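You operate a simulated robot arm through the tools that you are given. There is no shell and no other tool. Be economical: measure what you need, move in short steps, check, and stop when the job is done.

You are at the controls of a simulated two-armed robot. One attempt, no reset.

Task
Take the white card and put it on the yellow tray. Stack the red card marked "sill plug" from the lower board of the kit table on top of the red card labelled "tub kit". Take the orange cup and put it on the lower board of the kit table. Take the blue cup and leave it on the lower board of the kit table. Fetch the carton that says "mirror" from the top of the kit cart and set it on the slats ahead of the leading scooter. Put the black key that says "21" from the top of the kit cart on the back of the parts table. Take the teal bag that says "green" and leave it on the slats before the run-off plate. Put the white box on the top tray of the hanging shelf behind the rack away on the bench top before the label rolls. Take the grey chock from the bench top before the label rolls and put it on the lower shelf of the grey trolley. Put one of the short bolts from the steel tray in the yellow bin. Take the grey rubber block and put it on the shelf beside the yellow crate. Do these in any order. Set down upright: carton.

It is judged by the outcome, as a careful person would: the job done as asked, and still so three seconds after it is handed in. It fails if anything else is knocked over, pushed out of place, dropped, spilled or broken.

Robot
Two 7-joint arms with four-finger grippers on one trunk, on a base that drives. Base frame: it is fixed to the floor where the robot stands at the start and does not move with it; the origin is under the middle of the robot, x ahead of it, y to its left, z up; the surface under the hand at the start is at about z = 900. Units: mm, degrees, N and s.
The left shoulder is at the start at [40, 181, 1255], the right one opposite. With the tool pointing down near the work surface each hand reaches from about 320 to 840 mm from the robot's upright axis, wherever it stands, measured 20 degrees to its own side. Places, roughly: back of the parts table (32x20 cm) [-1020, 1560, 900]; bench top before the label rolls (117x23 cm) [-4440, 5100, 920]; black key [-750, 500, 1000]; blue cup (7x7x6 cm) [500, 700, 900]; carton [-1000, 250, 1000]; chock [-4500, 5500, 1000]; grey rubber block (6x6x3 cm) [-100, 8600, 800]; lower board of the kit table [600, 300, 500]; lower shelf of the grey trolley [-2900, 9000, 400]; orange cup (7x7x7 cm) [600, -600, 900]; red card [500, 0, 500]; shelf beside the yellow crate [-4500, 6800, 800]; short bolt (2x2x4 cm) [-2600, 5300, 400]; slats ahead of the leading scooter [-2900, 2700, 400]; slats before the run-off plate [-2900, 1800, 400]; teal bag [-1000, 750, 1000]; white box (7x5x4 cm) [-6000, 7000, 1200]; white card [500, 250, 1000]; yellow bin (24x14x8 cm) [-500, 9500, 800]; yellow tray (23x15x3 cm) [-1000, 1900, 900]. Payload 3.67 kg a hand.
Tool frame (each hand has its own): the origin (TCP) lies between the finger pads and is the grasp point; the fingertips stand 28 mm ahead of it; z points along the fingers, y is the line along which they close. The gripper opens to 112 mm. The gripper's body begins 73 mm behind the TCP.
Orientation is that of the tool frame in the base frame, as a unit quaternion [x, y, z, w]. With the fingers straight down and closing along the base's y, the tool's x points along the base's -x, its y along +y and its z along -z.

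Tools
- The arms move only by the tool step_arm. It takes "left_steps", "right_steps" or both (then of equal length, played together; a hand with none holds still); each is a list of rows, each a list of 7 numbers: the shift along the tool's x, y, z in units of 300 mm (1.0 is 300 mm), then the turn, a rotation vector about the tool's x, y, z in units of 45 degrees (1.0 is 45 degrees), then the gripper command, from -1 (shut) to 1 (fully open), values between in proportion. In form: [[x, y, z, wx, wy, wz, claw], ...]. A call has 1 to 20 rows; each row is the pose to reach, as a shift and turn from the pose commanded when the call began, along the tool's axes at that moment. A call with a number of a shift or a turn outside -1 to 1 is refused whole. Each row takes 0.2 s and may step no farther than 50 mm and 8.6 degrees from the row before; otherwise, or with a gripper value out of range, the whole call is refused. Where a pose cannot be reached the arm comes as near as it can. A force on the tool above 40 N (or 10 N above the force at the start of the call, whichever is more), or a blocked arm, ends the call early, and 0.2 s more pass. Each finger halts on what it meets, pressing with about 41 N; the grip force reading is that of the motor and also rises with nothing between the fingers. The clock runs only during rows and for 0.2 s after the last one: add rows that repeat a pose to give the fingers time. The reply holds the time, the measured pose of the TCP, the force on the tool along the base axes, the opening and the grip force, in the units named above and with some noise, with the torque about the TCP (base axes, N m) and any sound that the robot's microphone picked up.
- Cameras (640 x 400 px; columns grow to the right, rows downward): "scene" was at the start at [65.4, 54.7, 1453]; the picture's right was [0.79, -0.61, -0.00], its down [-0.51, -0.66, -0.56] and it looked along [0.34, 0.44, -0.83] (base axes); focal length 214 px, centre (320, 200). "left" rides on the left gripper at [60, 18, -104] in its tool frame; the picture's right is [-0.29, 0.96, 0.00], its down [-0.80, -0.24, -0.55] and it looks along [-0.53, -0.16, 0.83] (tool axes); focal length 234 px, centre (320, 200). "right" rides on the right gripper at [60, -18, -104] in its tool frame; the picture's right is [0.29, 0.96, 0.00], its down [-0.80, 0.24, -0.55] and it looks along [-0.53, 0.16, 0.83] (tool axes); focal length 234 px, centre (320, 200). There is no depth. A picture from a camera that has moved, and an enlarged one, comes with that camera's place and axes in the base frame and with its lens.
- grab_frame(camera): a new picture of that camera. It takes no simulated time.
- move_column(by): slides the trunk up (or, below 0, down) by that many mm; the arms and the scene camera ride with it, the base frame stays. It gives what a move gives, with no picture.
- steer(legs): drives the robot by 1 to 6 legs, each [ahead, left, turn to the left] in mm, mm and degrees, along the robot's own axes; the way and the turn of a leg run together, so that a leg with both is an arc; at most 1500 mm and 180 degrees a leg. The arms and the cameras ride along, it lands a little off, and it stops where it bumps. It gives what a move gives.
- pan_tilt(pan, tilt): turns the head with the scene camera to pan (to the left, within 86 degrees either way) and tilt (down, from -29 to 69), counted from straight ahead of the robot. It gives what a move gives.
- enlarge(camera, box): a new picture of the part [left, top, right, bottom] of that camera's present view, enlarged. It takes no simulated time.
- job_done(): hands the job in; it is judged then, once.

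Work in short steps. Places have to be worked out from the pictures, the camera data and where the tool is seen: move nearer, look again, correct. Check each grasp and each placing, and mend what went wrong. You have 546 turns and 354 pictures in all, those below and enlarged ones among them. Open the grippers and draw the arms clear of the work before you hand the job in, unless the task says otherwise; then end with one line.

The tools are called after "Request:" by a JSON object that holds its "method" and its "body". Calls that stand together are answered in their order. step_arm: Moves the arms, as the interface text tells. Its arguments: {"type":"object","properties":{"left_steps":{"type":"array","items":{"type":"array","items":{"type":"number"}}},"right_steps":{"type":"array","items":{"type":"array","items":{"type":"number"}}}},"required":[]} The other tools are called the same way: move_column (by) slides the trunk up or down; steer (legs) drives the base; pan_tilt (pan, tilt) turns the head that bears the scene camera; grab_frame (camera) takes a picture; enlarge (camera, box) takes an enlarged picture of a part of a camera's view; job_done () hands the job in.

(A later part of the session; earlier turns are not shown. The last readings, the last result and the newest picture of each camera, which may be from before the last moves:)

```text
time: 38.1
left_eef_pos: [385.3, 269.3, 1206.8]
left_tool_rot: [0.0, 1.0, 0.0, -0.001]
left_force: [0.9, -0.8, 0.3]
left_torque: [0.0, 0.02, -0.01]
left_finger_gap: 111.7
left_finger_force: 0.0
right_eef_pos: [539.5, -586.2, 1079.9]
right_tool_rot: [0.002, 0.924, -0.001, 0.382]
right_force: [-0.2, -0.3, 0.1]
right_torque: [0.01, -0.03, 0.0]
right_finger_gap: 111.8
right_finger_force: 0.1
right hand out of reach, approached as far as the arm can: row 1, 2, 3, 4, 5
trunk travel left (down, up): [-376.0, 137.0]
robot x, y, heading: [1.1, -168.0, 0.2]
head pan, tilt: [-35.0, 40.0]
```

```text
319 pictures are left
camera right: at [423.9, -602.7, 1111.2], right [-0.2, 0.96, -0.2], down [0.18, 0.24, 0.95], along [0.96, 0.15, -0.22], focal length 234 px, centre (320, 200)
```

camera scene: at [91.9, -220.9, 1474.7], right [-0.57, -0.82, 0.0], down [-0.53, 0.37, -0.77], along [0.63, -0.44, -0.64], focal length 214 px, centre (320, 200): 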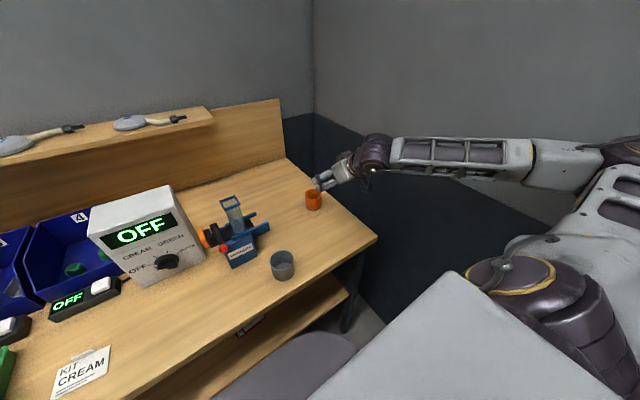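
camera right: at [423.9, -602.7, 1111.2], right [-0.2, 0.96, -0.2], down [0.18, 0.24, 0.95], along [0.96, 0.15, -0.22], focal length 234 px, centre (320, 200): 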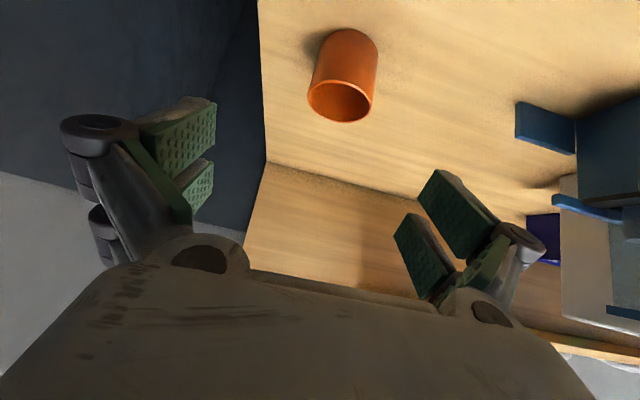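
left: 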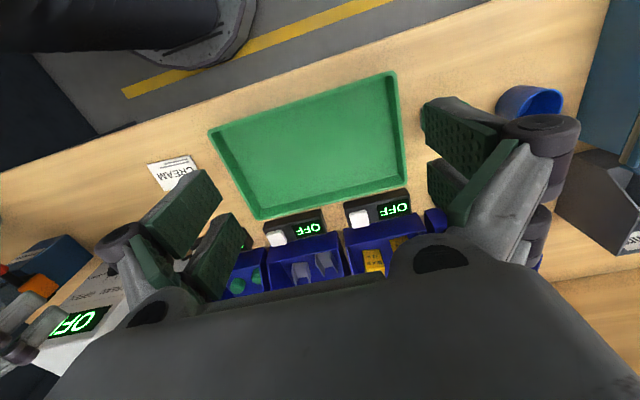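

Cup at about (623,-574). I bring the open fingers around it along a 45° approach.

Request:
{"method": "step_arm", "body": {"right_steps": [[0.03, 0.02, 0.12, 0, 0, 0, 1], [0.06, 0.04, 0.24, 0, 0, 0, 1], [0.09, 0.04, 0.36, 0, 0, 0, 1], [0.12, 0.04, 0.46, 0, 0, 0, 1]]}}

Request:
{"method": "grab_frame", "body": {"camera": "right"}}

Request:
{"method": "enlarge", "body": {"camera": "scene", "box": [220, 120, 400, 240]}}

```text
time: 39.1
left_eef_pos: [386.6, 268.3, 1206.8]
left_tool_rot: [0.0, 1.0, 0.0, -0.001]
left_force: [0.4, 0.3, 0.5]
left_torque: [0.0, 0.01, -0.02]
left_finger_gap: 112.2
left_finger_force: 0.0
right_eef_pos: [613.1, -573.1, 957.4]
right_tool_rot: [0.002, 0.925, -0.003, 0.38]
right_force: [0.7, 0.2, 0.1]
right_torque: [-0.01, 0.01, -0.02]
right_finger_gap: 112.1
right_finger_force: 0.0
trunk travel left (down, up): [-376.0, 137.0]
robot x, y, heading: [0.3, -168.7, 0.6]
head pan, tilt: [-35.0, 40.0]
```

```text
318 pictures are left
camera right: at [496.7, -591.3, 986.9], right [-0.2, 0.96, -0.2], down [0.18, 0.24, 0.95], along [0.96, 0.15, -0.22], focal length 234 px, centre (320, 200)
```

right: 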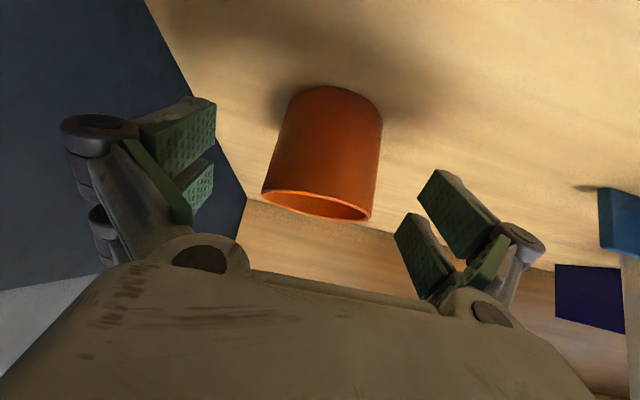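

```text
3.33 times, centred on (310, 180) of scene
camera zoom: at [93.0, -221.4, 1474.6], right [-0.57, -0.82, 0.0], down [-0.53, 0.37, -0.77], along [0.63, -0.44, -0.64], focal length 715 px, centre (353, 267)
```

zoom: 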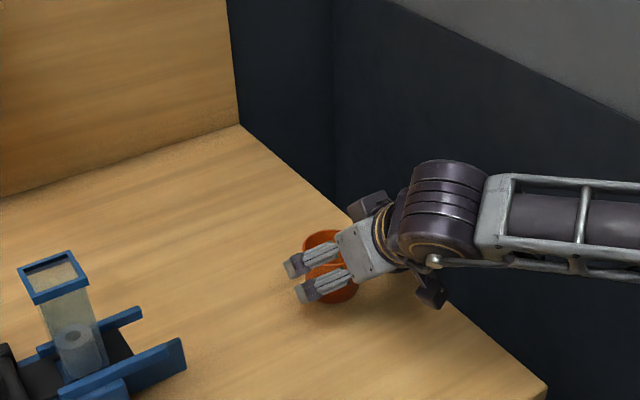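

Laterally centred; I go the last 25 mm and close.

Request:
{"method": "step_arm", "body": {"right_steps": [[0.012, 0, 0.04, 0, 0, 0, 1], [0.024, 0, 0.08, 0, 0, 0, 1], [0.024, 0, 0.08, 0, 0, 0, 0.6], [0.024, 0, 0.08, 0, 0, 0, 0.2], [0.024, 0, 0.08, 0, 0, 0, 0], [0.024, 0, 0.08, 0, 0, 0, 0]]}}

Request:
{"method": "grab_frame", "body": {"camera": "right"}}

```text
time: 40.5
left_eef_pos: [385.3, 270.2, 1206.6]
left_tool_rot: [-0.001, 1.0, 0.0, 0.0]
left_force: [0.1, 0.6, -0.3]
left_torque: [-0.01, -0.05, 0.0]
left_finger_gap: 111.7
left_finger_force: 0.1
right_eef_pos: [623.0, -573.6, 936.1]
right_tool_rot: [0.002, 0.924, -0.002, 0.382]
right_force: [1.0, -1.3, 1.5]
right_torque: [-0.02, -0.03, 0.02]
right_finger_gap: 64.6
right_finger_force: 40.6
trunk travel left (down, up): [-376.0, 137.0]
robot x, y, heading: [-0.1, -172.5, 0.2]
head pan, tilt: [-35.0, 40.0]
```

```text
316 pictures are left
camera right: at [507.3, -591.1, 965.8], right [-0.2, 0.96, -0.2], down [0.18, 0.24, 0.95], along [0.96, 0.16, -0.22], focal length 234 px, centre (320, 200)
```

right: 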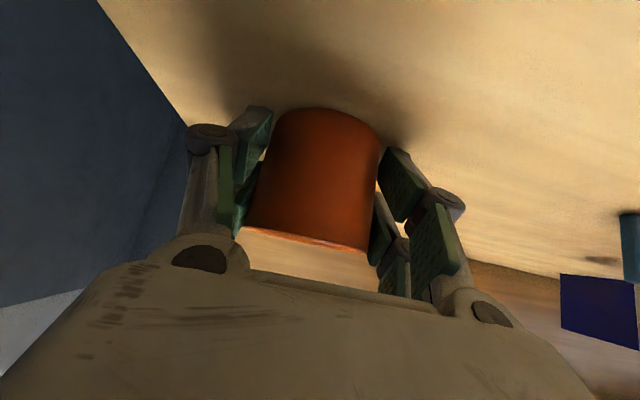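

Gripped. Lift, then bring the cup in toward the robot over the table front.

Request:
{"method": "step_arm", "body": {"right_steps": [[-0.09, 0, -0.09, 0, 0, 0, 0], [-0.18, 0, -0.18, 0, 0, 0, 0], [-0.27, 0, -0.27, 0, 0, 0, 0], [-0.354, 0, -0.354, 0, 0, 0, 0], [-0.27, 0.08, -0.44, 0, 0, 0, 0], [-0.18, 0.17, -0.53, 0, 0, 0, 0], [-0.09, 0.26, -0.62, 0, 0, 0, 0], [0, 0.36, -0.7, 0, 0, 0, 0], [0.06, 0.46, -0.77, 0, 0, 0, 0], [0.1, 0.51, -0.81, 0, 0, 0, 0]]}}

Request:
{"method": "grab_frame", "body": {"camera": "scene"}}

```text
time: 42.7
left_eef_pos: [385.6, 269.2, 1206.6]
left_tool_rot: [0.0, 1.0, 0.0, 0.0]
left_force: [0.0, 0.0, 0.0]
left_torque: [-0.01, -0.03, 0.0]
left_finger_gap: 112.0
left_finger_force: 0.1
right_eef_pos: [493.8, -423.1, 1087.0]
right_tool_rot: [0.001, 0.924, -0.002, 0.382]
right_force: [-0.7, 0.7, 0.2]
right_torque: [-0.01, 0.04, -0.01]
right_finger_gap: 64.7
right_finger_force: 41.1
right hand out of reach, approached as far as the arm can: row 8, 9, 10
trunk travel left (down, up): [-376.0, 137.0]
robot x, y, heading: [-0.4, -172.2, -0.3]
head pan, tilt: [-35.0, 40.0]
```

```text
315 pictures are left
camera scene: at [91.0, -220.4, 1474.8], right [-0.57, -0.82, 0.0], down [-0.53, 0.37, -0.77], along [0.63, -0.44, -0.64], focal length 214 px, centre (320, 200)
```

scene: 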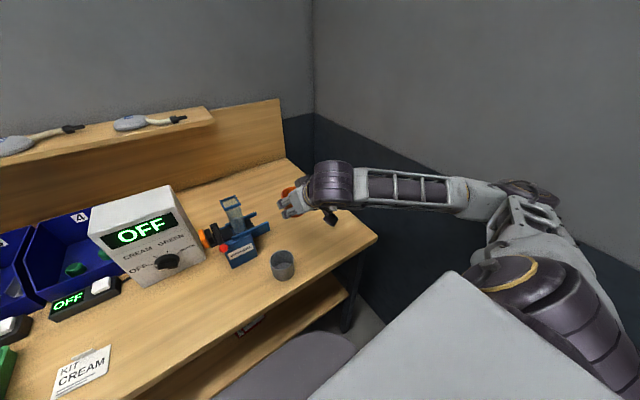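

Request:
{"method": "steer", "body": {"legs": [[0, -90, 0], [-210, 0, 0]]}}

Request:
{"method": "move_column", "body": {"by": -376}}

Request:
{"method": "grab_frame", "body": {"camera": "scene"}}

Request:
{"method": "grab_frame", "body": {"camera": "right"}}

```text
time: 44.6
left_eef_pos: [290.0, 233.8, 1200.6]
left_tool_rot: [-0.041, 0.999, -0.008, 0.0]
left_force: [0.1, 0.3, 0.2]
left_torque: [-0.02, -0.02, -0.01]
left_finger_gap: 112.0
left_finger_force: 0.1
right_eef_pos: [456.4, -444.6, 1092.0]
right_tool_rot: [-0.041, 0.923, 0.012, 0.382]
right_force: [-0.7, 0.2, 0.3]
right_torque: [-0.01, 0.01, 0.0]
right_finger_gap: 64.9
right_finger_force: 40.7
trunk travel left (down, up): [-376.0, 137.0]
robot x, y, heading: [-57.0, -256.4, 4.7]
head pan, tilt: [-35.0, 40.0]
stopped in leg 2: the robot was blocked; the commanded pose is now the measured one
```

```text
time: 46.4
left_eef_pos: [287.9, 233.9, 1032.2]
left_tool_rot: [-0.041, 0.999, -0.009, 0.002]
left_force: [-0.2, 0.0, -0.3]
left_torque: [-0.02, 0.04, -0.03]
left_finger_gap: 112.1
left_finger_force: 0.1
right_eef_pos: [455.6, -445.2, 936.2]
right_tool_rot: [-0.041, 0.918, 0.012, 0.393]
right_force: [-1.4, -1.2, 8.1]
right_torque: [0.13, 0.08, 0.09]
right_finger_gap: 65.3
right_finger_force: 41.3
trunk travel left (down, up): [-209.0, 305.0]
robot x, y, heading: [-55.5, -249.9, 5.0]
head pan, tilt: [-35.0, 40.0]
stopped: the force on the tool passed its limit at 64 N (the readings are from after the stop); the commanded pose is now the measured one
```

```text
314 pictures are left
camera scene: at [34.3, -273.6, 1308.1], right [-0.51, -0.86, 0.01], down [-0.55, 0.31, -0.77], along [0.66, -0.4, -0.63], focal length 214 px, centre (320, 200)
```

scene: 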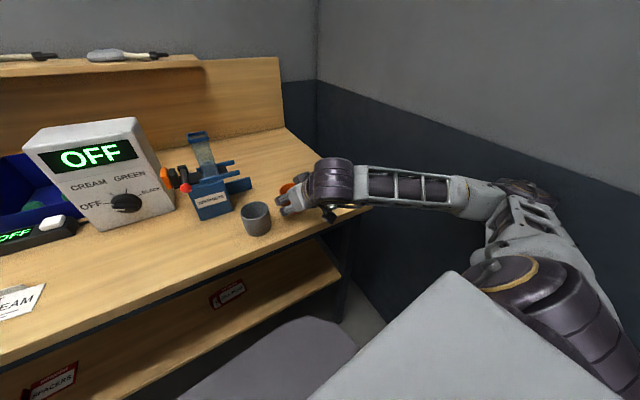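

```text
313 pictures are left
camera right: at [341.4, -472.8, 962.2], right [-0.28, 0.94, -0.22], down [0.13, 0.26, 0.96], along [0.95, 0.24, -0.19], focal length 234 px, centre (320, 200)
```

right: 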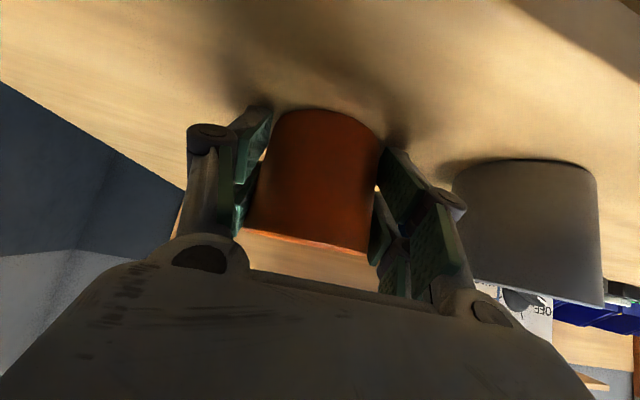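

That chaining was a mistake: the base was blocked and the cup touched the table top. I raise the trunk and look at what blocked the base.

Request:
{"method": "move_column", "body": {"by": 160}}

Request:
{"method": "pan_tilt", "body": {"pan": -86, "tilt": 45}}

Request:
{"method": "grab_frame", "body": {"camera": "scene"}}

Request:
{"method": "pan_tilt", "body": {"pan": 86, "tilt": 50}}

Request:
{"method": "grab_frame", "body": {"camera": "scene"}}

```text
time: 48.2
left_eef_pos: [290.6, 233.1, 1193.5]
left_tool_rot: [-0.038, 0.999, -0.009, 0.0]
left_force: [0.0, 0.1, -0.2]
left_torque: [-0.04, -0.01, 0.03]
left_finger_gap: 112.0
left_finger_force: 0.1
right_eef_pos: [456.1, -442.5, 1092.7]
right_tool_rot: [-0.041, 0.919, 0.018, 0.392]
right_force: [-0.1, 0.7, -0.9]
right_torque: [-0.03, 0.01, -0.03]
right_finger_gap: 64.7
right_finger_force: 41.0
trunk travel left (down, up): [-369.0, 145.0]
robot x, y, heading: [-53.5, -255.0, 4.7]
head pan, tilt: [-35.0, 40.0]
```

```text
time: 49.4
left_eef_pos: [290.7, 232.9, 1192.7]
left_tool_rot: [-0.039, 0.999, -0.009, 0.0]
left_force: [-0.2, 1.5, 0.5]
left_torque: [-0.02, 0.0, -0.02]
left_finger_gap: 111.9
left_finger_force: 0.0
right_eef_pos: [456.0, -443.0, 1091.9]
right_tool_rot: [-0.041, 0.919, 0.017, 0.391]
right_force: [0.8, -0.2, 0.0]
right_torque: [-0.01, -0.01, -0.03]
right_finger_gap: 64.7
right_finger_force: 41.1
trunk travel left (down, up): [-369.0, 145.0]
robot x, y, heading: [-55.1, -256.5, 4.5]
head pan, tilt: [-85.9, 45.0]
```

```text
312 pictures are left
camera scene: at [-24.9, -311.9, 1461.0], right [-0.99, -0.15, 0.0], down [-0.11, 0.69, -0.72], along [0.11, -0.71, -0.7], focal length 214 px, centre (320, 200)
```

scene: 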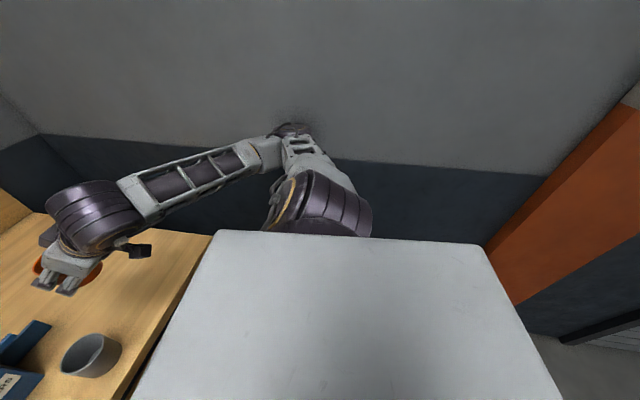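

```text
time: 52.0
left_eef_pos: [292.2, 233.2, 1191.3]
left_tool_rot: [-0.039, 0.999, -0.008, 0.0]
left_force: [-0.4, -0.1, 0.4]
left_torque: [-0.02, -0.01, 0.01]
left_finger_gap: 112.1
left_finger_force: 0.0
right_eef_pos: [455.5, -443.9, 1091.2]
right_tool_rot: [-0.041, 0.92, 0.016, 0.391]
right_force: [0.5, 0.1, 0.2]
right_torque: [0.01, 0.04, 0.04]
right_finger_gap: 64.9
right_finger_force: 40.8
trunk travel left (down, up): [-369.0, 145.0]
robot x, y, heading: [-54.3, -254.2, 4.7]
head pan, tilt: [85.9, 50.0]
```

```text
311 pictures are left
camera scene: at [-37.1, -154.5, 1451.4], right [1.0, 0.01, 0.0], down [0.01, -0.78, -0.63], along [0.0, 0.63, -0.78], focal length 214 px, centre (320, 200)
```

scene: 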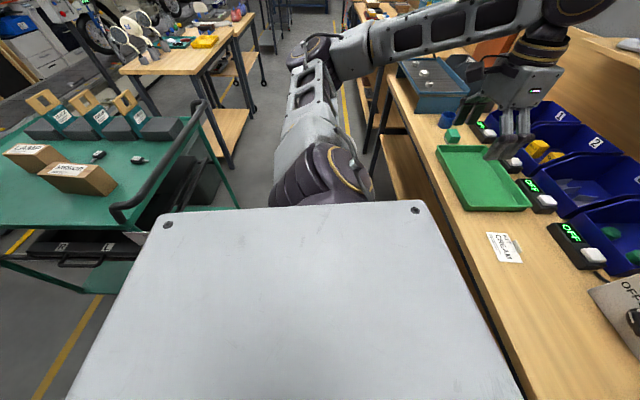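

The elbow is leaning on the right wall. I move left off the wall and straighten the heading.

Request:
{"method": "steer", "body": {"legs": [[0, 90, 0], [0, 0, -4.7]]}}

Request:
{"method": "pan_tilt", "body": {"pan": -35, "tilt": 45}}

Request:
{"method": "grab_frame", "body": {"camera": "scene"}}

```text
time: 53.6
left_eef_pos: [323.3, 271.0, 1199.8]
left_tool_rot: [0.003, 1.0, 0.001, 0.0]
left_force: [1.0, -0.4, 0.3]
left_torque: [0.01, -0.01, 0.02]
left_finger_gap: 111.6
left_finger_force: 0.1
right_eef_pos: [432.4, -416.4, 1087.5]
right_tool_rot: [0.002, 0.92, 0.005, 0.392]
right_force: [-0.2, -0.4, 0.3]
right_torque: [0.02, -0.01, 0.04]
right_finger_gap: 64.7
right_finger_force: 41.1
trunk travel left (down, up): [-369.0, 145.0]
robot x, y, heading: [-60.9, -165.7, -0.4]
head pan, tilt: [85.9, 50.0]
```

```text
time: 55.6
left_eef_pos: [324.5, 272.9, 1199.1]
left_tool_rot: [0.003, 1.0, 0.0, 0.0]
left_force: [1.2, 0.3, 0.6]
left_torque: [-0.02, 0.04, 0.0]
left_finger_gap: 112.0
left_finger_force: 0.2
right_eef_pos: [431.6, -414.3, 1086.8]
right_tool_rot: [0.001, 0.92, 0.005, 0.391]
right_force: [-0.6, 0.0, -0.2]
right_torque: [-0.01, 0.02, 0.02]
right_finger_gap: 64.6
right_finger_force: 40.8
trunk travel left (down, up): [-369.0, 145.0]
robot x, y, heading: [-67.2, -166.6, -0.4]
head pan, tilt: [-35.0, 45.0]
```

```text
310 pictures are left
camera scene: at [24.4, -213.3, 1459.8], right [-0.58, -0.82, 0.0], down [-0.58, 0.41, -0.71], along [0.58, -0.41, -0.71], focal length 214 px, centre (320, 200)
```

scene: 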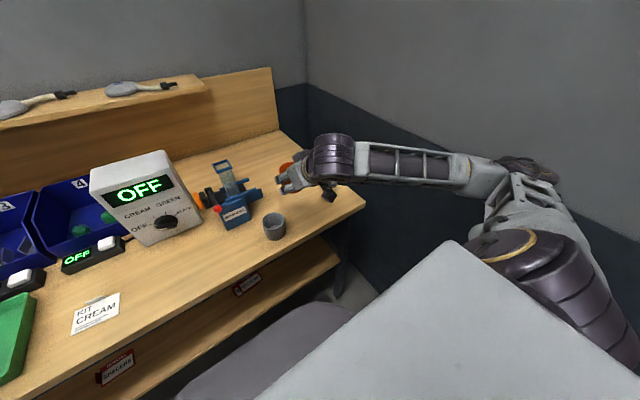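

Request:
{"method": "step_arm", "body": {"right_steps": [[0, 0, 0, 0, 0.16, 0, 0], [0.03, 0, -0.03, 0, 0.32, 0, 0], [0.07, 0, -0.075, 0, 0.48, 0, 0], [0.12, 0, -0.125, 0, 0.64, 0, 0], [0.17, 0, -0.18, 0, 0.8, 0, 0], [0.23, 0, -0.24, 0, 0.95, 0, 0], [0.285, 0, -0.297, 0, 1, 0, 0]]}}

Request:
{"method": "steer", "body": {"legs": [[-60, 0, 0]]}}

Request:
{"method": "grab_frame", "body": {"camera": "scene"}}

```text
time: 57.2
left_eef_pos: [323.2, 274.0, 1199.1]
left_tool_rot: [0.003, 1.0, 0.0, 0.0]
left_force: [-1.0, 0.1, 0.4]
left_torque: [0.03, -0.02, -0.02]
left_finger_gap: 111.8
left_finger_force: 0.1
right_eef_pos: [305.9, -416.2, 1088.4]
right_tool_rot: [-0.001, 1.0, 0.006, 0.009]
right_force: [-0.1, 0.3, -0.7]
right_torque: [0.0, -0.02, 0.01]
right_finger_gap: 64.8
right_finger_force: 41.0
trunk travel left (down, up): [-369.0, 145.0]
robot x, y, heading: [-62.8, -163.6, -0.0]
head pan, tilt: [-35.0, 45.0]
```

```text
time: 58.2
left_eef_pos: [266.0, 273.1, 1199.3]
left_tool_rot: [0.002, 1.0, 0.0, 0.0]
left_force: [-0.1, 0.1, -1.3]
left_torque: [-0.02, 0.0, -0.02]
left_finger_gap: 111.8
left_finger_force: 0.1
right_eef_pos: [249.8, -415.9, 1087.7]
right_tool_rot: [0.0, 1.0, 0.006, 0.01]
right_force: [0.6, 0.1, -1.0]
right_torque: [-0.01, -0.02, 0.02]
right_finger_gap: 64.6
right_finger_force: 41.3
trunk travel left (down, up): [-369.0, 145.0]
robot x, y, heading: [-123.5, -162.3, -0.1]
head pan, tilt: [-35.0, 45.0]
```

```text
309 pictures are left
camera scene: at [-32.7, -213.2, 1459.7], right [-0.58, -0.82, 0.0], down [-0.58, 0.41, -0.71], along [0.58, -0.41, -0.71], focal length 214 px, centre (320, 200)
```

scene: 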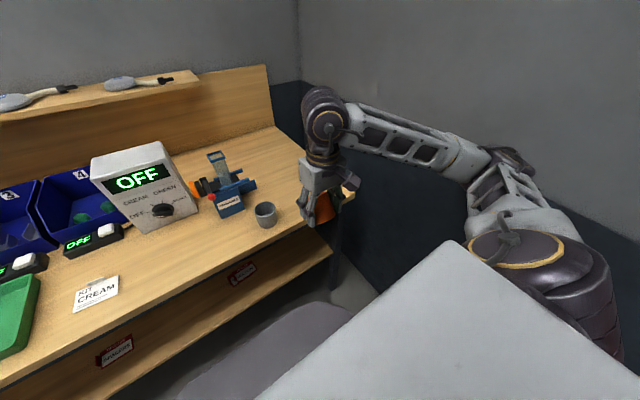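

Request:
{"method": "move_column", "body": {"by": -369}}

Request:
{"method": "step_arm", "body": {"right_steps": [[-0.03, 0, 0.05, 0, -0.15, 0, 0], [-0.08, 0, 0.1, 0, -0.3, 0, 0], [-0.15, 0, 0.16, 0, -0.45, 0, 0], [-0.23, 0, 0.22, 0, -0.6, 0, 0], [-0.32, 0, 0.28, 0, -0.75, 0, 0], [-0.41, 0, 0.33, 0, -0.9, 0, 0], [-0.5, 0, 0.36, 0, -1, 0, 0]]}}

Request:
{"method": "grab_frame", "body": {"camera": "scene"}}

Request:
{"method": "grab_frame", "body": {"camera": "right"}}

```text
time: 61.8
left_eef_pos: [264.2, 273.3, 831.7]
left_tool_rot: [0.003, 1.0, 0.0, 0.0]
left_force: [0.4, 0.1, -0.5]
left_torque: [0.0, -0.01, -0.03]
left_finger_gap: 111.8
left_finger_force: 0.1
right_eef_pos: [248.4, -415.8, 721.7]
right_tool_rot: [0.0, 1.0, 0.005, 0.01]
right_force: [0.4, -0.6, 0.2]
right_torque: [0.02, 0.02, 0.04]
right_finger_gap: 64.4
right_finger_force: 41.2
trunk travel left (down, up): [0.0, 514.0]
robot x, y, heading: [-125.4, -164.1, -0.2]
head pan, tilt: [-35.0, 45.0]
```

```text
time: 63.4
left_eef_pos: [265.2, 273.9, 831.9]
left_tool_rot: [0.002, 1.0, 0.0, 0.0]
left_force: [-0.2, -0.3, 0.4]
left_torque: [-0.01, 0.0, 0.0]
left_finger_gap: 112.1
left_finger_force: 0.1
right_eef_pos: [401.4, -414.8, 616.2]
right_tool_rot: [0.001, 0.92, 0.006, 0.392]
right_force: [1.0, -0.9, -0.8]
right_torque: [0.02, 0.02, 0.0]
right_finger_gap: 64.6
right_finger_force: 41.2
trunk travel left (down, up): [0.0, 514.0]
robot x, y, heading: [-124.0, -160.5, 0.1]
head pan, tilt: [-35.0, 45.0]
```

```text
308 pictures are left
camera scene: at [-34.3, -213.2, 1092.7], right [-0.58, -0.82, 0.0], down [-0.58, 0.41, -0.71], along [0.58, -0.41, -0.71], focal length 214 px, centre (320, 200)
```

scene: 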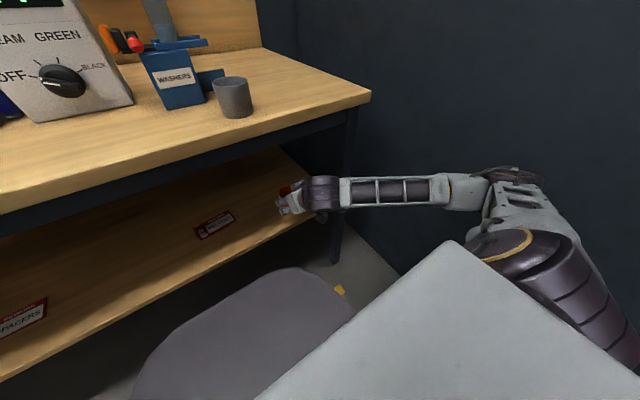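

```text
307 pictures are left
camera right: at [284.0, -432.8, 642.8], right [-0.2, 0.96, -0.2], down [0.15, 0.23, 0.96], along [0.97, 0.16, -0.19], focal length 234 px, centre (320, 200)
```

right: 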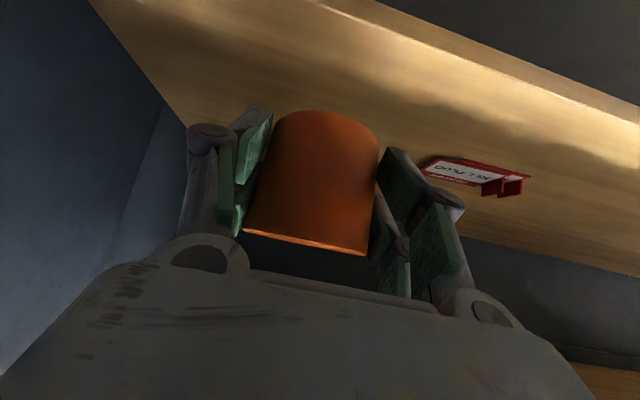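

Request:
{"method": "step_arm", "body": {"right_steps": [[-0.04, 0, 0.1, 0, 0, 0, 0], [-0.07, 0, 0.2, 0, 0, 0, 0], [-0.07, 0, 0.3, 0, 0, 0, 0], [-0.058, 0, 0.377, 0, 0, 0, 0]]}}

Request:
{"method": "step_arm", "body": {"right_steps": [[0.007, 0, 0.007, 0, 0, 0, 0], [0.014, 0, 0.014, 0, 0, 0, 0], [0.021, 0, 0.021, 0, 0, 0, 0], [0.028, 0, 0.028, 0, 0, 0, 0]]}}

Request:
{"method": "grab_frame", "body": {"camera": "right"}}

```text
time: 64.4
left_eef_pos: [265.7, 273.0, 831.2]
left_tool_rot: [0.003, 1.0, 0.0, 0.0]
left_force: [0.8, 0.2, 0.8]
left_torque: [0.0, 0.01, -0.03]
left_finger_gap: 112.0
left_finger_force: 0.0
right_eef_pos: [495.4, -412.6, 549.9]
right_tool_rot: [0.0, 0.92, 0.006, 0.392]
right_force: [0.8, 0.2, 0.3]
right_torque: [0.01, 0.03, 0.04]
right_finger_gap: 64.6
right_finger_force: 40.5
trunk travel left (down, up): [0.0, 514.0]
robot x, y, heading: [-121.1, -163.5, -0.3]
head pan, tilt: [-35.0, 45.0]
```

```text
time: 65.4
left_eef_pos: [264.9, 272.8, 833.1]
left_tool_rot: [0.002, 1.0, -0.001, 0.0]
left_force: [-0.9, -0.7, -0.4]
left_torque: [-0.03, -0.03, 0.02]
left_finger_gap: 111.8
left_finger_force: 0.1
right_eef_pos: [494.1, -414.2, 537.8]
right_tool_rot: [0.002, 0.92, 0.004, 0.392]
right_force: [0.9, -0.1, -0.2]
right_torque: [0.02, 0.01, -0.01]
right_finger_gap: 64.6
right_finger_force: 40.8
trunk travel left (down, up): [0.0, 514.0]
robot x, y, heading: [-122.0, -162.0, 0.1]
head pan, tilt: [-35.0, 45.0]
```

```text
306 pictures are left
camera right: at [378.5, -431.7, 565.9], right [-0.2, 0.96, -0.2], down [0.15, 0.23, 0.96], along [0.97, 0.16, -0.19], focal length 234 px, centre (320, 200)
```

right: 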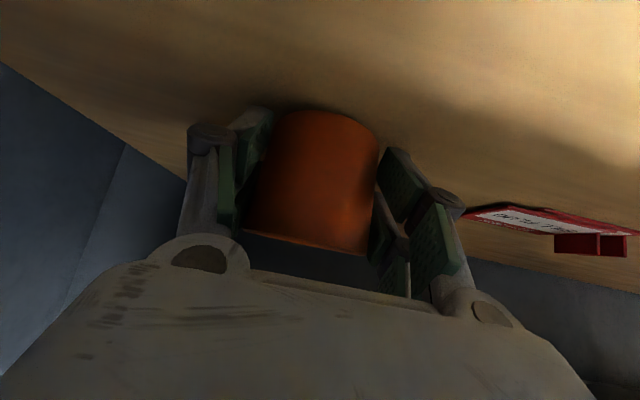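

Request:
{"method": "step_arm", "body": {"right_steps": [[0.0035, 0, 0.0035, 0, 0, 0, 0], [0.007, 0, 0.007, 0, 0, 0, 0], [0.0105, 0, 0.0105, 0, 0, 0, 0]]}}

```text
time: 66.2
left_eef_pos: [264.0, 272.5, 833.8]
left_tool_rot: [0.003, 1.0, 0.0, 0.0]
left_force: [-0.6, -0.4, 0.6]
left_torque: [0.03, 0.0, -0.01]
left_finger_gap: 112.2
left_finger_force: 0.0
right_eef_pos: [494.2, -411.7, 535.2]
right_tool_rot: [0.003, 0.919, 0.004, 0.393]
right_force: [-2.1, -0.4, 5.0]
right_torque: [-0.22, 0.02, -0.03]
right_finger_gap: 64.7
right_finger_force: 41.0
trunk travel left (down, up): [0.0, 514.0]
robot x, y, heading: [-122.6, -163.8, -0.2]
head pan, tilt: [-35.0, 45.0]
```

Contact (5 N). Release and back out along the tool axis.

Request:
{"method": "step_arm", "body": {"right_steps": [[0, 0, 0, 0, 0, 0, 0.4], [0, 0, 0, 0, 0, 0, 0.8], [0, 0, 0, 0, 0, 0, 1], [0, 0, -0.15, 0, 0, 0, 1], [0, 0, -0.3, 0, 0, 0, 1], [0.03, 0, -0.45, 0, 0, 0, 1]]}}

Request:
{"method": "grab_frame", "body": {"camera": "right"}}

```text
time: 67.6
left_eef_pos: [263.8, 274.2, 832.2]
left_tool_rot: [0.002, 1.0, 0.0, 0.0]
left_force: [0.1, -0.3, -0.8]
left_torque: [0.01, 0.0, 0.0]
left_finger_gap: 112.0
left_finger_force: 0.0
right_eef_pos: [390.6, -413.9, 621.2]
right_tool_rot: [0.002, 0.92, 0.005, 0.392]
right_force: [-0.6, -0.3, -0.1]
right_torque: [0.05, 0.01, 0.02]
right_finger_gap: 112.0
right_finger_force: 0.0
trunk travel left (down, up): [0.0, 514.0]
robot x, y, heading: [-125.4, -166.4, -0.1]
head pan, tilt: [-35.0, 45.0]
```

```text
305 pictures are left
camera right: at [273.9, -432.4, 648.5], right [-0.2, 0.96, -0.2], down [0.15, 0.23, 0.96], along [0.97, 0.16, -0.19], focal length 234 px, centre (320, 200)
```

right: 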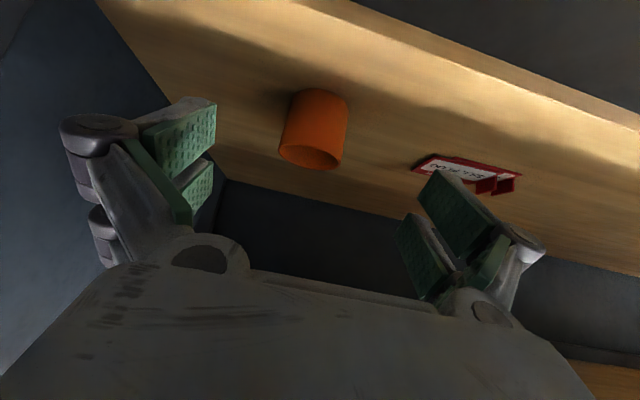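

Request:
{"method": "step_arm", "body": {"right_steps": [[0.03, 0, -0.12, 0, 0.1, 0, 1], [0.04, 0, -0.24, 0, 0.27, 0, 1], [0.05, 0, -0.34, 0, 0.44, 0, 1], [0.06, 0, -0.43, 0, 0.6, 0, 1], [0.07, 0, -0.5, 0, 0.77, 0, 1], [0.08, 0, -0.54, 0, 0.92, 0, 1], [0.082, 0, -0.566, 0, 1, 0, 1]]}}

Request:
{"method": "move_column", "body": {"by": 376}}

Request:
{"method": "pan_tilt", "body": {"pan": 35, "tilt": 40}}

Request:
{"method": "grab_frame", "body": {"camera": "scene"}}

```text
time: 69.2
left_eef_pos: [264.6, 273.7, 831.6]
left_tool_rot: [0.002, 1.0, 0.0, 0.0]
left_force: [-0.1, -0.2, 0.4]
left_torque: [-0.04, 0.0, -0.02]
left_finger_gap: 112.2
left_finger_force: 0.0
right_eef_pos: [251.8, -415.1, 721.0]
right_tool_rot: [0.001, 1.0, 0.005, 0.009]
right_force: [1.5, 0.2, -0.4]
right_torque: [-0.01, 0.01, 0.0]
right_finger_gap: 112.0
right_finger_force: 0.1
right hand out of reach, approached as far as the arm can: row 2, 3
trunk travel left (down, up): [0.0, 514.0]
robot x, y, heading: [-123.4, -165.0, -0.3]
head pan, tilt: [-35.0, 45.0]
```

```text
time: 72.8
left_eef_pos: [265.7, 273.0, 1207.7]
left_tool_rot: [0.002, 1.0, -0.001, 0.001]
left_force: [0.0, -0.1, -0.3]
left_torque: [-0.02, 0.02, -0.02]
left_finger_gap: 111.9
left_finger_force: 0.1
right_eef_pos: [251.3, -414.3, 1094.1]
right_tool_rot: [0.0, 1.0, 0.005, 0.01]
right_force: [-0.2, 0.3, 0.0]
right_torque: [-0.01, -0.02, 0.02]
right_finger_gap: 111.8
right_finger_force: 0.0
trunk travel left (down, up): [-376.0, 138.0]
robot x, y, heading: [-120.7, -164.5, -0.4]
head pan, tilt: [-35.0, 45.0]
```

```text
time: 74.2
left_eef_pos: [265.1, 272.5, 1206.4]
left_tool_rot: [0.003, 1.0, 0.0, 0.0]
left_force: [0.3, 0.0, -0.4]
left_torque: [0.0, 0.01, 0.0]
left_finger_gap: 111.9
left_finger_force: 0.1
right_eef_pos: [251.4, -415.4, 1095.5]
right_tool_rot: [0.0, 1.0, 0.006, 0.01]
right_force: [-0.9, -0.7, 0.0]
right_torque: [0.02, -0.03, 0.02]
right_finger_gap: 112.0
right_finger_force: 0.0
trunk travel left (down, up): [-376.0, 138.0]
robot x, y, heading: [-121.0, -164.1, -0.1]
head pan, tilt: [35.0, 40.0]
```

```text
304 pictures are left
camera scene: at [-31.0, -117.8, 1474.3], right [0.57, -0.82, 0.0], down [-0.53, -0.37, -0.77], along [0.63, 0.44, -0.64], focal length 214 px, centre (320, 200)
```

scene: 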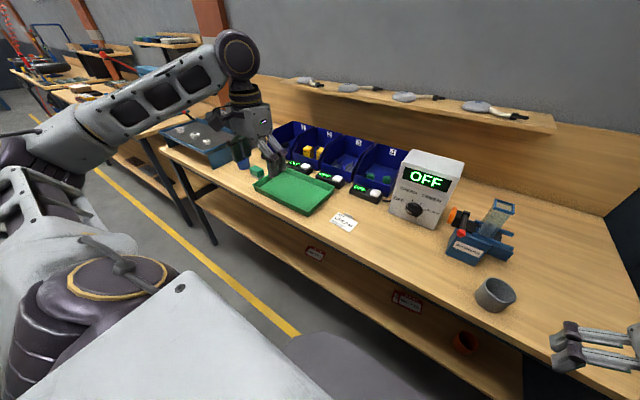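

Request:
{"method": "steer", "body": {"legs": [[110, 0, 0], [0, 540, 0]]}}

Request:
{"method": "pan_tilt", "body": {"pan": 30, "tilt": 50}}

Request:
{"method": "grab_frame", "body": {"camera": "scene"}}

Request:
{"method": "grab_frame", "body": {"camera": "left"}}

```text
time: 78.2
left_eef_pos: [375.6, 813.4, 1206.8]
left_tool_rot: [0.002, 1.0, 0.0, -0.001]
left_force: [0.9, -0.3, 0.8]
left_torque: [-0.01, 0.04, -0.02]
left_finger_gap: 111.9
left_finger_force: 0.1
right_eef_pos: [362.6, 124.0, 1095.9]
right_tool_rot: [-0.001, 1.0, 0.006, 0.01]
right_force: [-0.4, 0.7, 0.2]
right_torque: [0.04, -0.02, -0.02]
right_finger_gap: 112.0
right_finger_force: 0.1
trunk travel left (down, up): [-376.0, 138.0]
robot x, y, heading: [-7.9, 375.3, -0.1]
head pan, tilt: [35.0, 40.0]
```

```text
time: 79.0
left_eef_pos: [376.8, 813.3, 1207.2]
left_tool_rot: [0.002, 1.0, 0.001, 0.0]
left_force: [0.3, -0.7, 0.0]
left_torque: [-0.02, -0.01, 0.0]
left_finger_gap: 111.9
left_finger_force: 0.0
right_eef_pos: [363.6, 126.2, 1096.4]
right_tool_rot: [0.0, 1.0, 0.005, 0.01]
right_force: [0.1, 0.4, -0.1]
right_torque: [-0.01, 0.01, 0.0]
right_finger_gap: 112.1
right_finger_force: 0.1
trunk travel left (down, up): [-376.0, 138.0]
robot x, y, heading: [-13.6, 379.3, -0.1]
head pan, tilt: [30.0, 50.0]
```

```text
303 pictures are left
camera scene: at [77.9, 412.6, 1460.2], right [0.5, -0.87, 0.0], down [-0.66, -0.38, -0.64], along [0.56, 0.32, -0.77], focal length 214 px, centre (320, 200)
```

scene: 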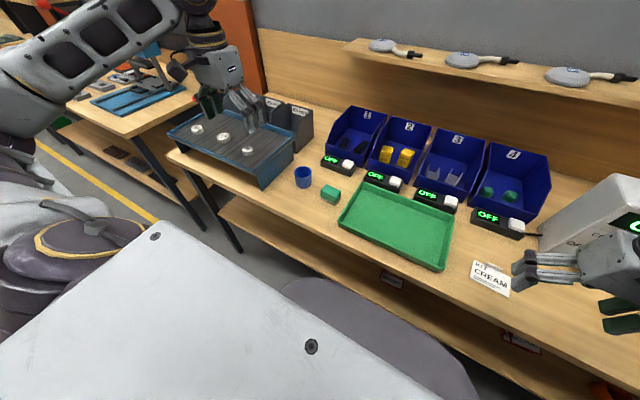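

```text
302 pictures are left
camera left: at [316.8, 834.2, 1310.1], right [0.29, 0.96, 0.0], down [0.8, -0.24, 0.55], along [0.53, -0.16, -0.83], focal length 234 px, centre (320, 200)
```

left: 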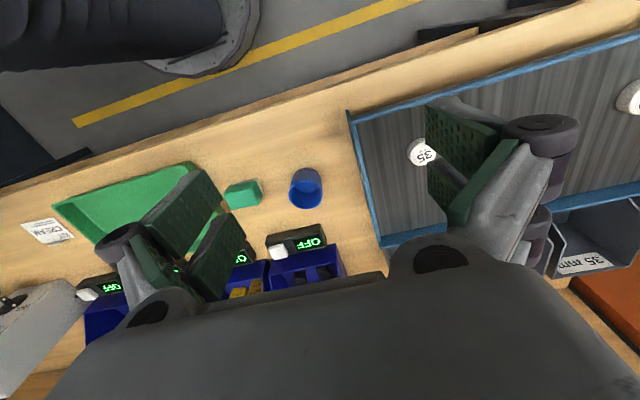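

Request:
{"method": "step_arm", "body": {"left_steps": [[-0.02, -0.03, 0.08, 0, -0.15, 0, 1], [-0.04, -0.06, 0.16, 0, -0.3, 0, 1], [-0.07, -0.1, 0.24, 0, -0.45, 0, 1], [-0.1, -0.14, 0.32, 0, -0.6, 0, 1], [-0.13, -0.18, 0.4, 0, -0.75, 0, 1], [-0.16, -0.21, 0.48, 0, -0.88, 0, 1], [-0.18, -0.227, 0.557, 0, -1, 0, 1]]}}

Request:
{"method": "grab_frame", "body": {"camera": "left"}}

```text
time: 80.6
left_eef_pos: [449.7, 754.4, 1034.4]
left_tool_rot: [0.001, 0.924, -0.002, 0.382]
left_force: [0.0, 0.0, -0.4]
left_torque: [-0.04, -0.02, -0.02]
left_finger_gap: 111.9
left_finger_force: 0.1
left hand out of reach, approached as far as the arm can: row 5, 6, 7
right_eef_pos: [363.7, 125.3, 1095.2]
right_tool_rot: [-0.001, 1.0, 0.006, 0.009]
right_force: [0.6, -0.3, -0.8]
right_torque: [0.0, 0.03, 0.0]
right_finger_gap: 111.8
right_finger_force: 0.1
trunk travel left (down, up): [-376.0, 138.0]
robot x, y, heading: [-12.2, 375.3, -0.2]
head pan, tilt: [30.0, 50.0]
```

```text
301 pictures are left
camera left: at [334.6, 775.4, 1065.2], right [0.21, 0.96, 0.2], down [0.17, -0.24, 0.96], along [0.96, -0.16, -0.21], focal length 234 px, centre (320, 200)
```

left: 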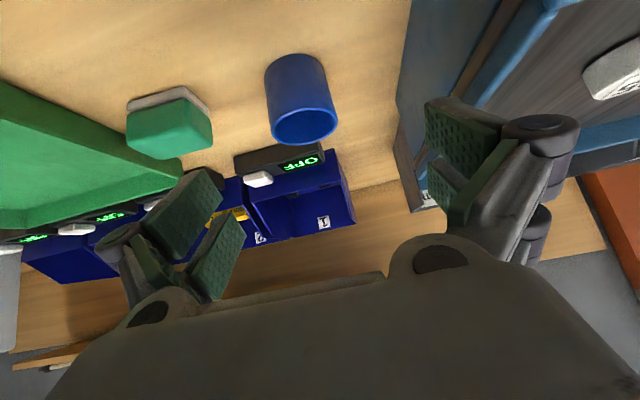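

Cup centre at (515,746). I approach and close.

Request:
{"method": "step_arm", "body": {"left_steps": [[0.02, -0.02, 0.13, 0, 0, 0, 1], [0.05, -0.027, 0.26, 0, 0, 0, 1], [0.083, -0.027, 0.379, 0, 0, 0, 1]]}}

Request:
{"method": "grab_frame", "body": {"camera": "left"}}

```text
time: 81.4
left_eef_pos: [513.5, 745.9, 935.2]
left_tool_rot: [0.002, 0.924, -0.001, 0.383]
left_force: [-0.4, 0.6, -0.1]
left_torque: [0.01, -0.01, -0.01]
left_finger_gap: 111.7
left_finger_force: 0.0
right_eef_pos: [364.6, 125.9, 1094.4]
right_tool_rot: [0.0, 1.0, 0.005, 0.009]
right_force: [0.2, -0.7, -0.5]
right_torque: [-0.01, 0.01, 0.03]
right_finger_gap: 111.9
right_finger_force: 0.1
trunk travel left (down, up): [-376.0, 138.0]
robot x, y, heading: [-11.1, 374.9, -0.2]
head pan, tilt: [30.0, 50.0]
```

```text
300 pictures are left
camera left: at [398.0, 766.4, 965.9], right [0.21, 0.96, 0.2], down [0.17, -0.24, 0.96], along [0.96, -0.16, -0.21], focal length 234 px, centre (320, 200)
```

left: 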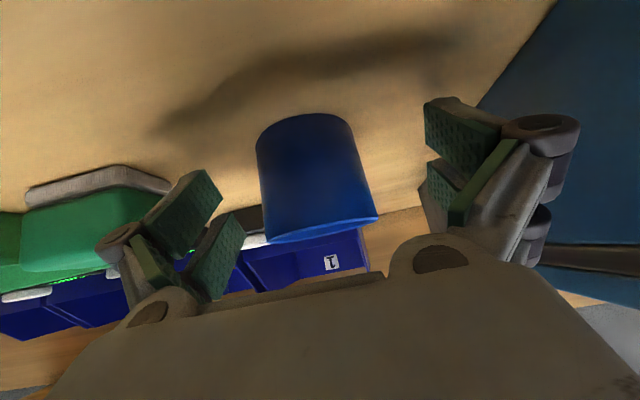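

Request:
{"method": "step_arm", "body": {"left_steps": [[0, 0, 0, 0, 0, 0, 0.6], [0, 0, 0, 0, 0, 0, 0.2], [0, 0, 0, 0, 0, 0, 0], [0, 0, 0, 0, 0, 0, 0], [-0.08, 0, -0.08, 0, 0, 0, 0], [-0.17, 0, -0.17, 0, 0, 0, 0], [-0.26, 0, -0.26, 0, 0, 0, 0], [-0.33, 0, -0.33, 0, 0, 0, 0]]}}

Request:
{"method": "grab_frame", "body": {"camera": "left"}}

```text
time: 83.2
left_eef_pos: [513.6, 745.5, 1077.8]
left_tool_rot: [0.003, 0.924, -0.002, 0.382]
left_force: [-0.6, 0.2, -0.4]
left_torque: [0.02, 0.03, 0.0]
left_finger_gap: 57.8
left_finger_force: 41.0
right_eef_pos: [363.0, 124.4, 1095.3]
right_tool_rot: [-0.001, 1.0, 0.005, 0.011]
right_force: [-0.2, -0.5, -0.1]
right_torque: [0.03, 0.01, 0.02]
right_finger_gap: 112.1
right_finger_force: 0.1
trunk travel left (down, up): [-376.0, 138.0]
robot x, y, heading: [-11.2, 376.8, -0.0]
head pan, tilt: [30.0, 50.0]
```

```text
299 pictures are left
camera left: at [397.6, 766.8, 1108.2], right [0.21, 0.96, 0.2], down [0.17, -0.24, 0.96], along [0.96, -0.16, -0.21], focal length 234 px, centre (320, 200)
```

left: 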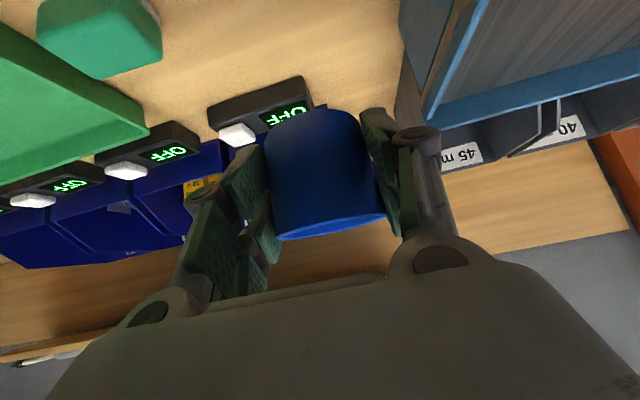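

Request:
{"method": "step_arm", "body": {"left_steps": [[0, -0.04, 0, 0, 0.16, 0, -0.1], [0.03, -0.08, -0.04, 0, 0.32, 0, -0.1], [0.08, -0.12, -0.09, 0, 0.48, 0, -0.1], [0.14, -0.16, -0.16, 0, 0.64, 0, -0.1], [0.2, -0.2, -0.22, 0, 0.8, 0, -0.1], [0.27, -0.24, -0.3, 0, 0.95, 0, -0.1], [0.344, -0.285, -0.377, 0, 1, 0, -0.1]]}}

Request:
{"method": "steer", "body": {"legs": [[-110, 0, 0]]}}

Request:
{"method": "grab_frame", "body": {"camera": "scene"}}

```text
time: 84.8
left_eef_pos: [359.0, 661.3, 1083.7]
left_tool_rot: [0.002, 1.0, 0.0, 0.0]
left_force: [-0.3, 0.5, -0.3]
left_torque: [0.01, 0.0, 0.0]
left_finger_gap: 57.6
left_finger_force: 41.3
right_eef_pos: [361.9, 124.6, 1095.2]
right_tool_rot: [-0.001, 1.0, 0.005, 0.01]
right_force: [-0.5, -0.1, -0.3]
right_torque: [0.01, -0.03, 0.05]
right_finger_gap: 111.8
right_finger_force: 0.0
trunk travel left (down, up): [-376.0, 138.0]
robot x, y, heading: [-11.8, 379.0, -0.1]
head pan, tilt: [30.0, 50.0]
```

```text
time: 86.0
left_eef_pos: [249.8, 661.3, 1082.7]
left_tool_rot: [0.002, 1.0, 0.0, 0.0]
left_force: [0.1, 0.7, -0.8]
left_torque: [0.03, -0.05, 0.0]
left_finger_gap: 57.7
left_finger_force: 41.3
right_eef_pos: [254.1, 125.1, 1096.1]
right_tool_rot: [-0.001, 1.0, 0.006, 0.01]
right_force: [0.2, -0.1, 0.1]
right_torque: [0.0, -0.01, 0.03]
right_finger_gap: 111.9
right_finger_force: 0.1
trunk travel left (down, up): [-376.0, 138.0]
robot x, y, heading: [-119.2, 378.1, -0.2]
head pan, tilt: [30.0, 50.0]
```

```text
298 pictures are left
camera scene: at [-32.7, 412.3, 1460.2], right [0.5, -0.87, 0.0], down [-0.66, -0.38, -0.64], along [0.56, 0.32, -0.77], focal length 214 px, centre (320, 200)
```

scene: 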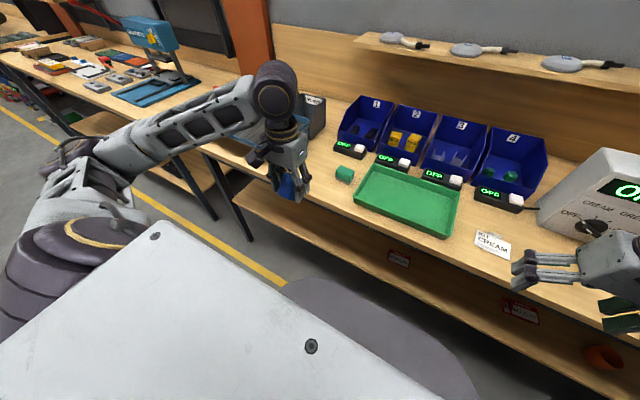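

Request:
{"method": "move_column", "body": {"by": -376}}

Request:
{"method": "step_arm", "body": {"left_steps": [[-0.03, 0, 0.05, 0, -0.15, 0, -0.1], [-0.08, 0, 0.1, 0, -0.3, 0, -0.1], [-0.15, 0, 0.16, 0, -0.45, 0, -0.1], [-0.23, 0, 0.22, 0, -0.6, 0, -0.1], [-0.32, 0, 0.28, 0, -0.75, 0, -0.1], [-0.41, 0, 0.33, 0, -0.9, 0, -0.1], [-0.5, 0, 0.36, 0, -1, 0, -0.1]]}}

Request:
{"method": "grab_frame", "body": {"camera": "left"}}

```text
time: 89.6
left_eef_pos: [249.7, 662.5, 709.8]
left_tool_rot: [0.002, 1.0, 0.001, -0.001]
left_force: [0.4, -0.2, -0.1]
left_torque: [-0.03, -0.01, 0.02]
left_finger_gap: 57.6
left_finger_force: 40.8
right_eef_pos: [252.3, 125.3, 721.2]
right_tool_rot: [-0.001, 1.0, 0.005, 0.01]
right_force: [1.0, -0.5, 0.0]
right_torque: [-0.03, 0.01, 0.04]
right_finger_gap: 112.1
right_finger_force: 0.0
trunk travel left (down, up): [0.0, 514.0]
robot x, y, heading: [-121.9, 377.0, 0.1]
head pan, tilt: [30.0, 50.0]
```

```text
time: 91.2
left_eef_pos: [400.6, 661.0, 601.0]
left_tool_rot: [0.001, 0.924, -0.001, 0.383]
left_force: [0.5, 0.2, 0.1]
left_torque: [0.01, 0.0, 0.01]
left_finger_gap: 57.6
left_finger_force: 41.0
right_eef_pos: [251.4, 125.7, 721.8]
right_tool_rot: [0.0, 1.0, 0.005, 0.01]
right_force: [-0.1, -0.5, 0.3]
right_torque: [-0.02, 0.01, 0.02]
right_finger_gap: 112.0
right_finger_force: 0.1
trunk travel left (down, up): [0.0, 514.0]
robot x, y, heading: [-117.3, 375.6, -0.1]
head pan, tilt: [30.0, 50.0]
```

```text
297 pictures are left
camera left: at [284.3, 681.9, 631.5], right [0.21, 0.96, 0.2], down [0.17, -0.24, 0.96], along [0.96, -0.16, -0.21], focal length 234 px, centre (320, 200)
```

left: 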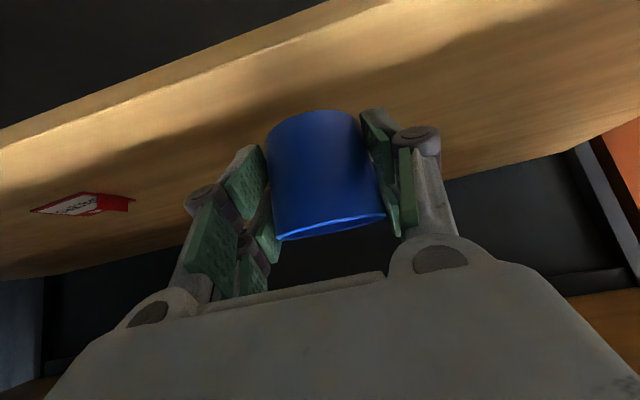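

Request:
{"method": "step_arm", "body": {"left_steps": [[-0.04, 0, 0.1, 0, 0, 0, -0.1], [-0.08, 0, 0.2, 0, 0, 0, -0.1], [-0.09, 0, 0.3, 0, 0, 0, -0.1], [-0.078, 0, 0.365, 0, 0, 0, -0.1], [-0.071, 0, 0.372, 0, 0, 0, -0.1], [-0.066, 0, 0.377, 0, 0, 0, -0.1], [-0.062, 0, 0.381, 0, 0, 0, -0.1]]}}

```text
time: 92.8
left_eef_pos: [494.7, 661.0, 534.6]
left_tool_rot: [0.001, 0.923, -0.001, 0.385]
left_force: [-0.1, 0.4, 6.9]
left_torque: [0.08, 0.03, 0.06]
left_finger_gap: 57.6
left_finger_force: 40.7
right_eef_pos: [253.0, 124.6, 721.1]
right_tool_rot: [0.0, 1.0, 0.004, 0.011]
right_force: [-0.1, -0.3, 0.0]
right_torque: [-0.03, 0.03, -0.03]
right_finger_gap: 111.8
right_finger_force: 0.0
trunk travel left (down, up): [0.0, 514.0]
robot x, y, heading: [-118.6, 375.9, 0.1]
head pan, tilt: [30.0, 50.0]
```

Contact (7 N). Release and back out.

Request:
{"method": "step_arm", "body": {"left_steps": [[0, 0, 0, 0, 0, 0, 0.3], [0, 0, 0, 0, 0, 0, 0.7], [0, 0, 0, 0, 0, 0, 1], [0, 0, 0, 0, 0, 0, 1], [0, 0, -0.15, 0, 0, 0, 1], [0, 0, -0.3, 0, 0, 0, 1], [0.03, 0, -0.45, 0, 0, 0, 1]]}}

Request:
{"method": "grab_frame", "body": {"camera": "left"}}

```text
time: 94.4
left_eef_pos: [392.2, 661.3, 624.6]
left_tool_rot: [0.002, 0.924, -0.001, 0.382]
left_force: [0.9, 0.1, -0.4]
left_torque: [0.01, -0.01, 0.0]
left_finger_gap: 112.0
left_finger_force: 0.1
right_eef_pos: [252.3, 125.1, 720.6]
right_tool_rot: [-0.001, 1.0, 0.005, 0.01]
right_force: [0.2, -0.3, -0.8]
right_torque: [0.0, 0.01, 0.01]
right_finger_gap: 112.0
right_finger_force: 0.0
trunk travel left (down, up): [0.0, 514.0]
robot x, y, heading: [-119.7, 376.2, -0.3]
head pan, tilt: [30.0, 50.0]
```

```text
296 pictures are left
camera left: at [276.1, 682.3, 654.9], right [0.21, 0.96, 0.2], down [0.17, -0.24, 0.96], along [0.96, -0.16, -0.21], focal length 234 px, centre (320, 200)
```

left: 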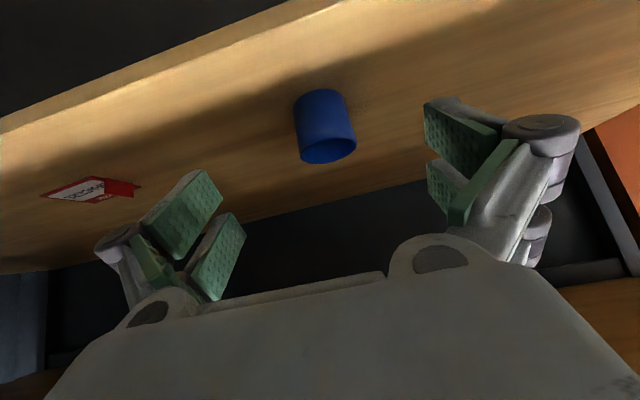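

Request:
{"method": "step_arm", "body": {"left_steps": [[0.03, 0, -0.12, 0, 0.1, 0, 1], [0.04, 0, -0.24, 0, 0.27, 0, 1], [0.05, 0, -0.34, 0, 0.44, 0, 1], [0.06, 0, -0.43, 0, 0.6, 0, 1], [0.07, 0, -0.5, 0, 0.77, 0, 1], [0.08, 0, -0.54, 0, 0.92, 0, 1], [0.082, 0, -0.566, 0, 1, 0, 1]]}}

Request:
{"method": "move_column", "body": {"by": 376}}

Request:
{"method": "grab_frame", "body": {"camera": "right"}}

```text
time: 96.0
left_eef_pos: [253.8, 662.4, 726.5]
left_tool_rot: [0.002, 1.0, 0.0, 0.0]
left_force: [-0.6, -0.6, 0.3]
left_torque: [0.01, 0.01, -0.01]
left_finger_gap: 112.0
left_finger_force: 0.0
right_eef_pos: [253.1, 125.0, 721.3]
right_tool_rot: [-0.001, 1.0, 0.005, 0.01]
right_force: [0.3, 0.1, -0.2]
right_torque: [0.01, 0.01, -0.01]
right_finger_gap: 112.1
right_finger_force: 0.1
trunk travel left (down, up): [0.0, 514.0]
robot x, y, heading: [-122.5, 372.0, -0.3]
head pan, tilt: [30.0, 50.0]
```

```text
time: 99.6
left_eef_pos: [255.6, 662.9, 1099.1]
left_tool_rot: [0.001, 1.0, 0.0, -0.001]
left_force: [0.1, 0.0, -0.3]
left_torque: [-0.01, 0.0, -0.01]
left_finger_gap: 112.2
left_finger_force: 0.1
right_eef_pos: [252.9, 125.3, 1095.1]
right_tool_rot: [0.0, 1.0, 0.006, 0.01]
right_force: [-0.5, -0.1, -0.5]
right_torque: [0.01, -0.02, 0.03]
right_finger_gap: 111.8
right_finger_force: 0.0
trunk travel left (down, up): [-376.0, 138.0]
robot x, y, heading: [-122.8, 376.0, -0.1]
head pan, tilt: [30.0, 50.0]
```

```text
295 pictures are left
camera right: at [191.3, 105.9, 1196.4], right [-0.29, 0.96, 0.0], down [0.79, 0.24, 0.57], along [0.55, 0.17, -0.82], focal length 234 px, centre (320, 200)
```

right: 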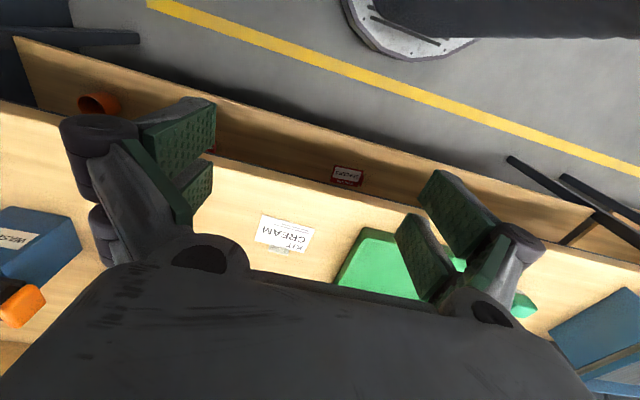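

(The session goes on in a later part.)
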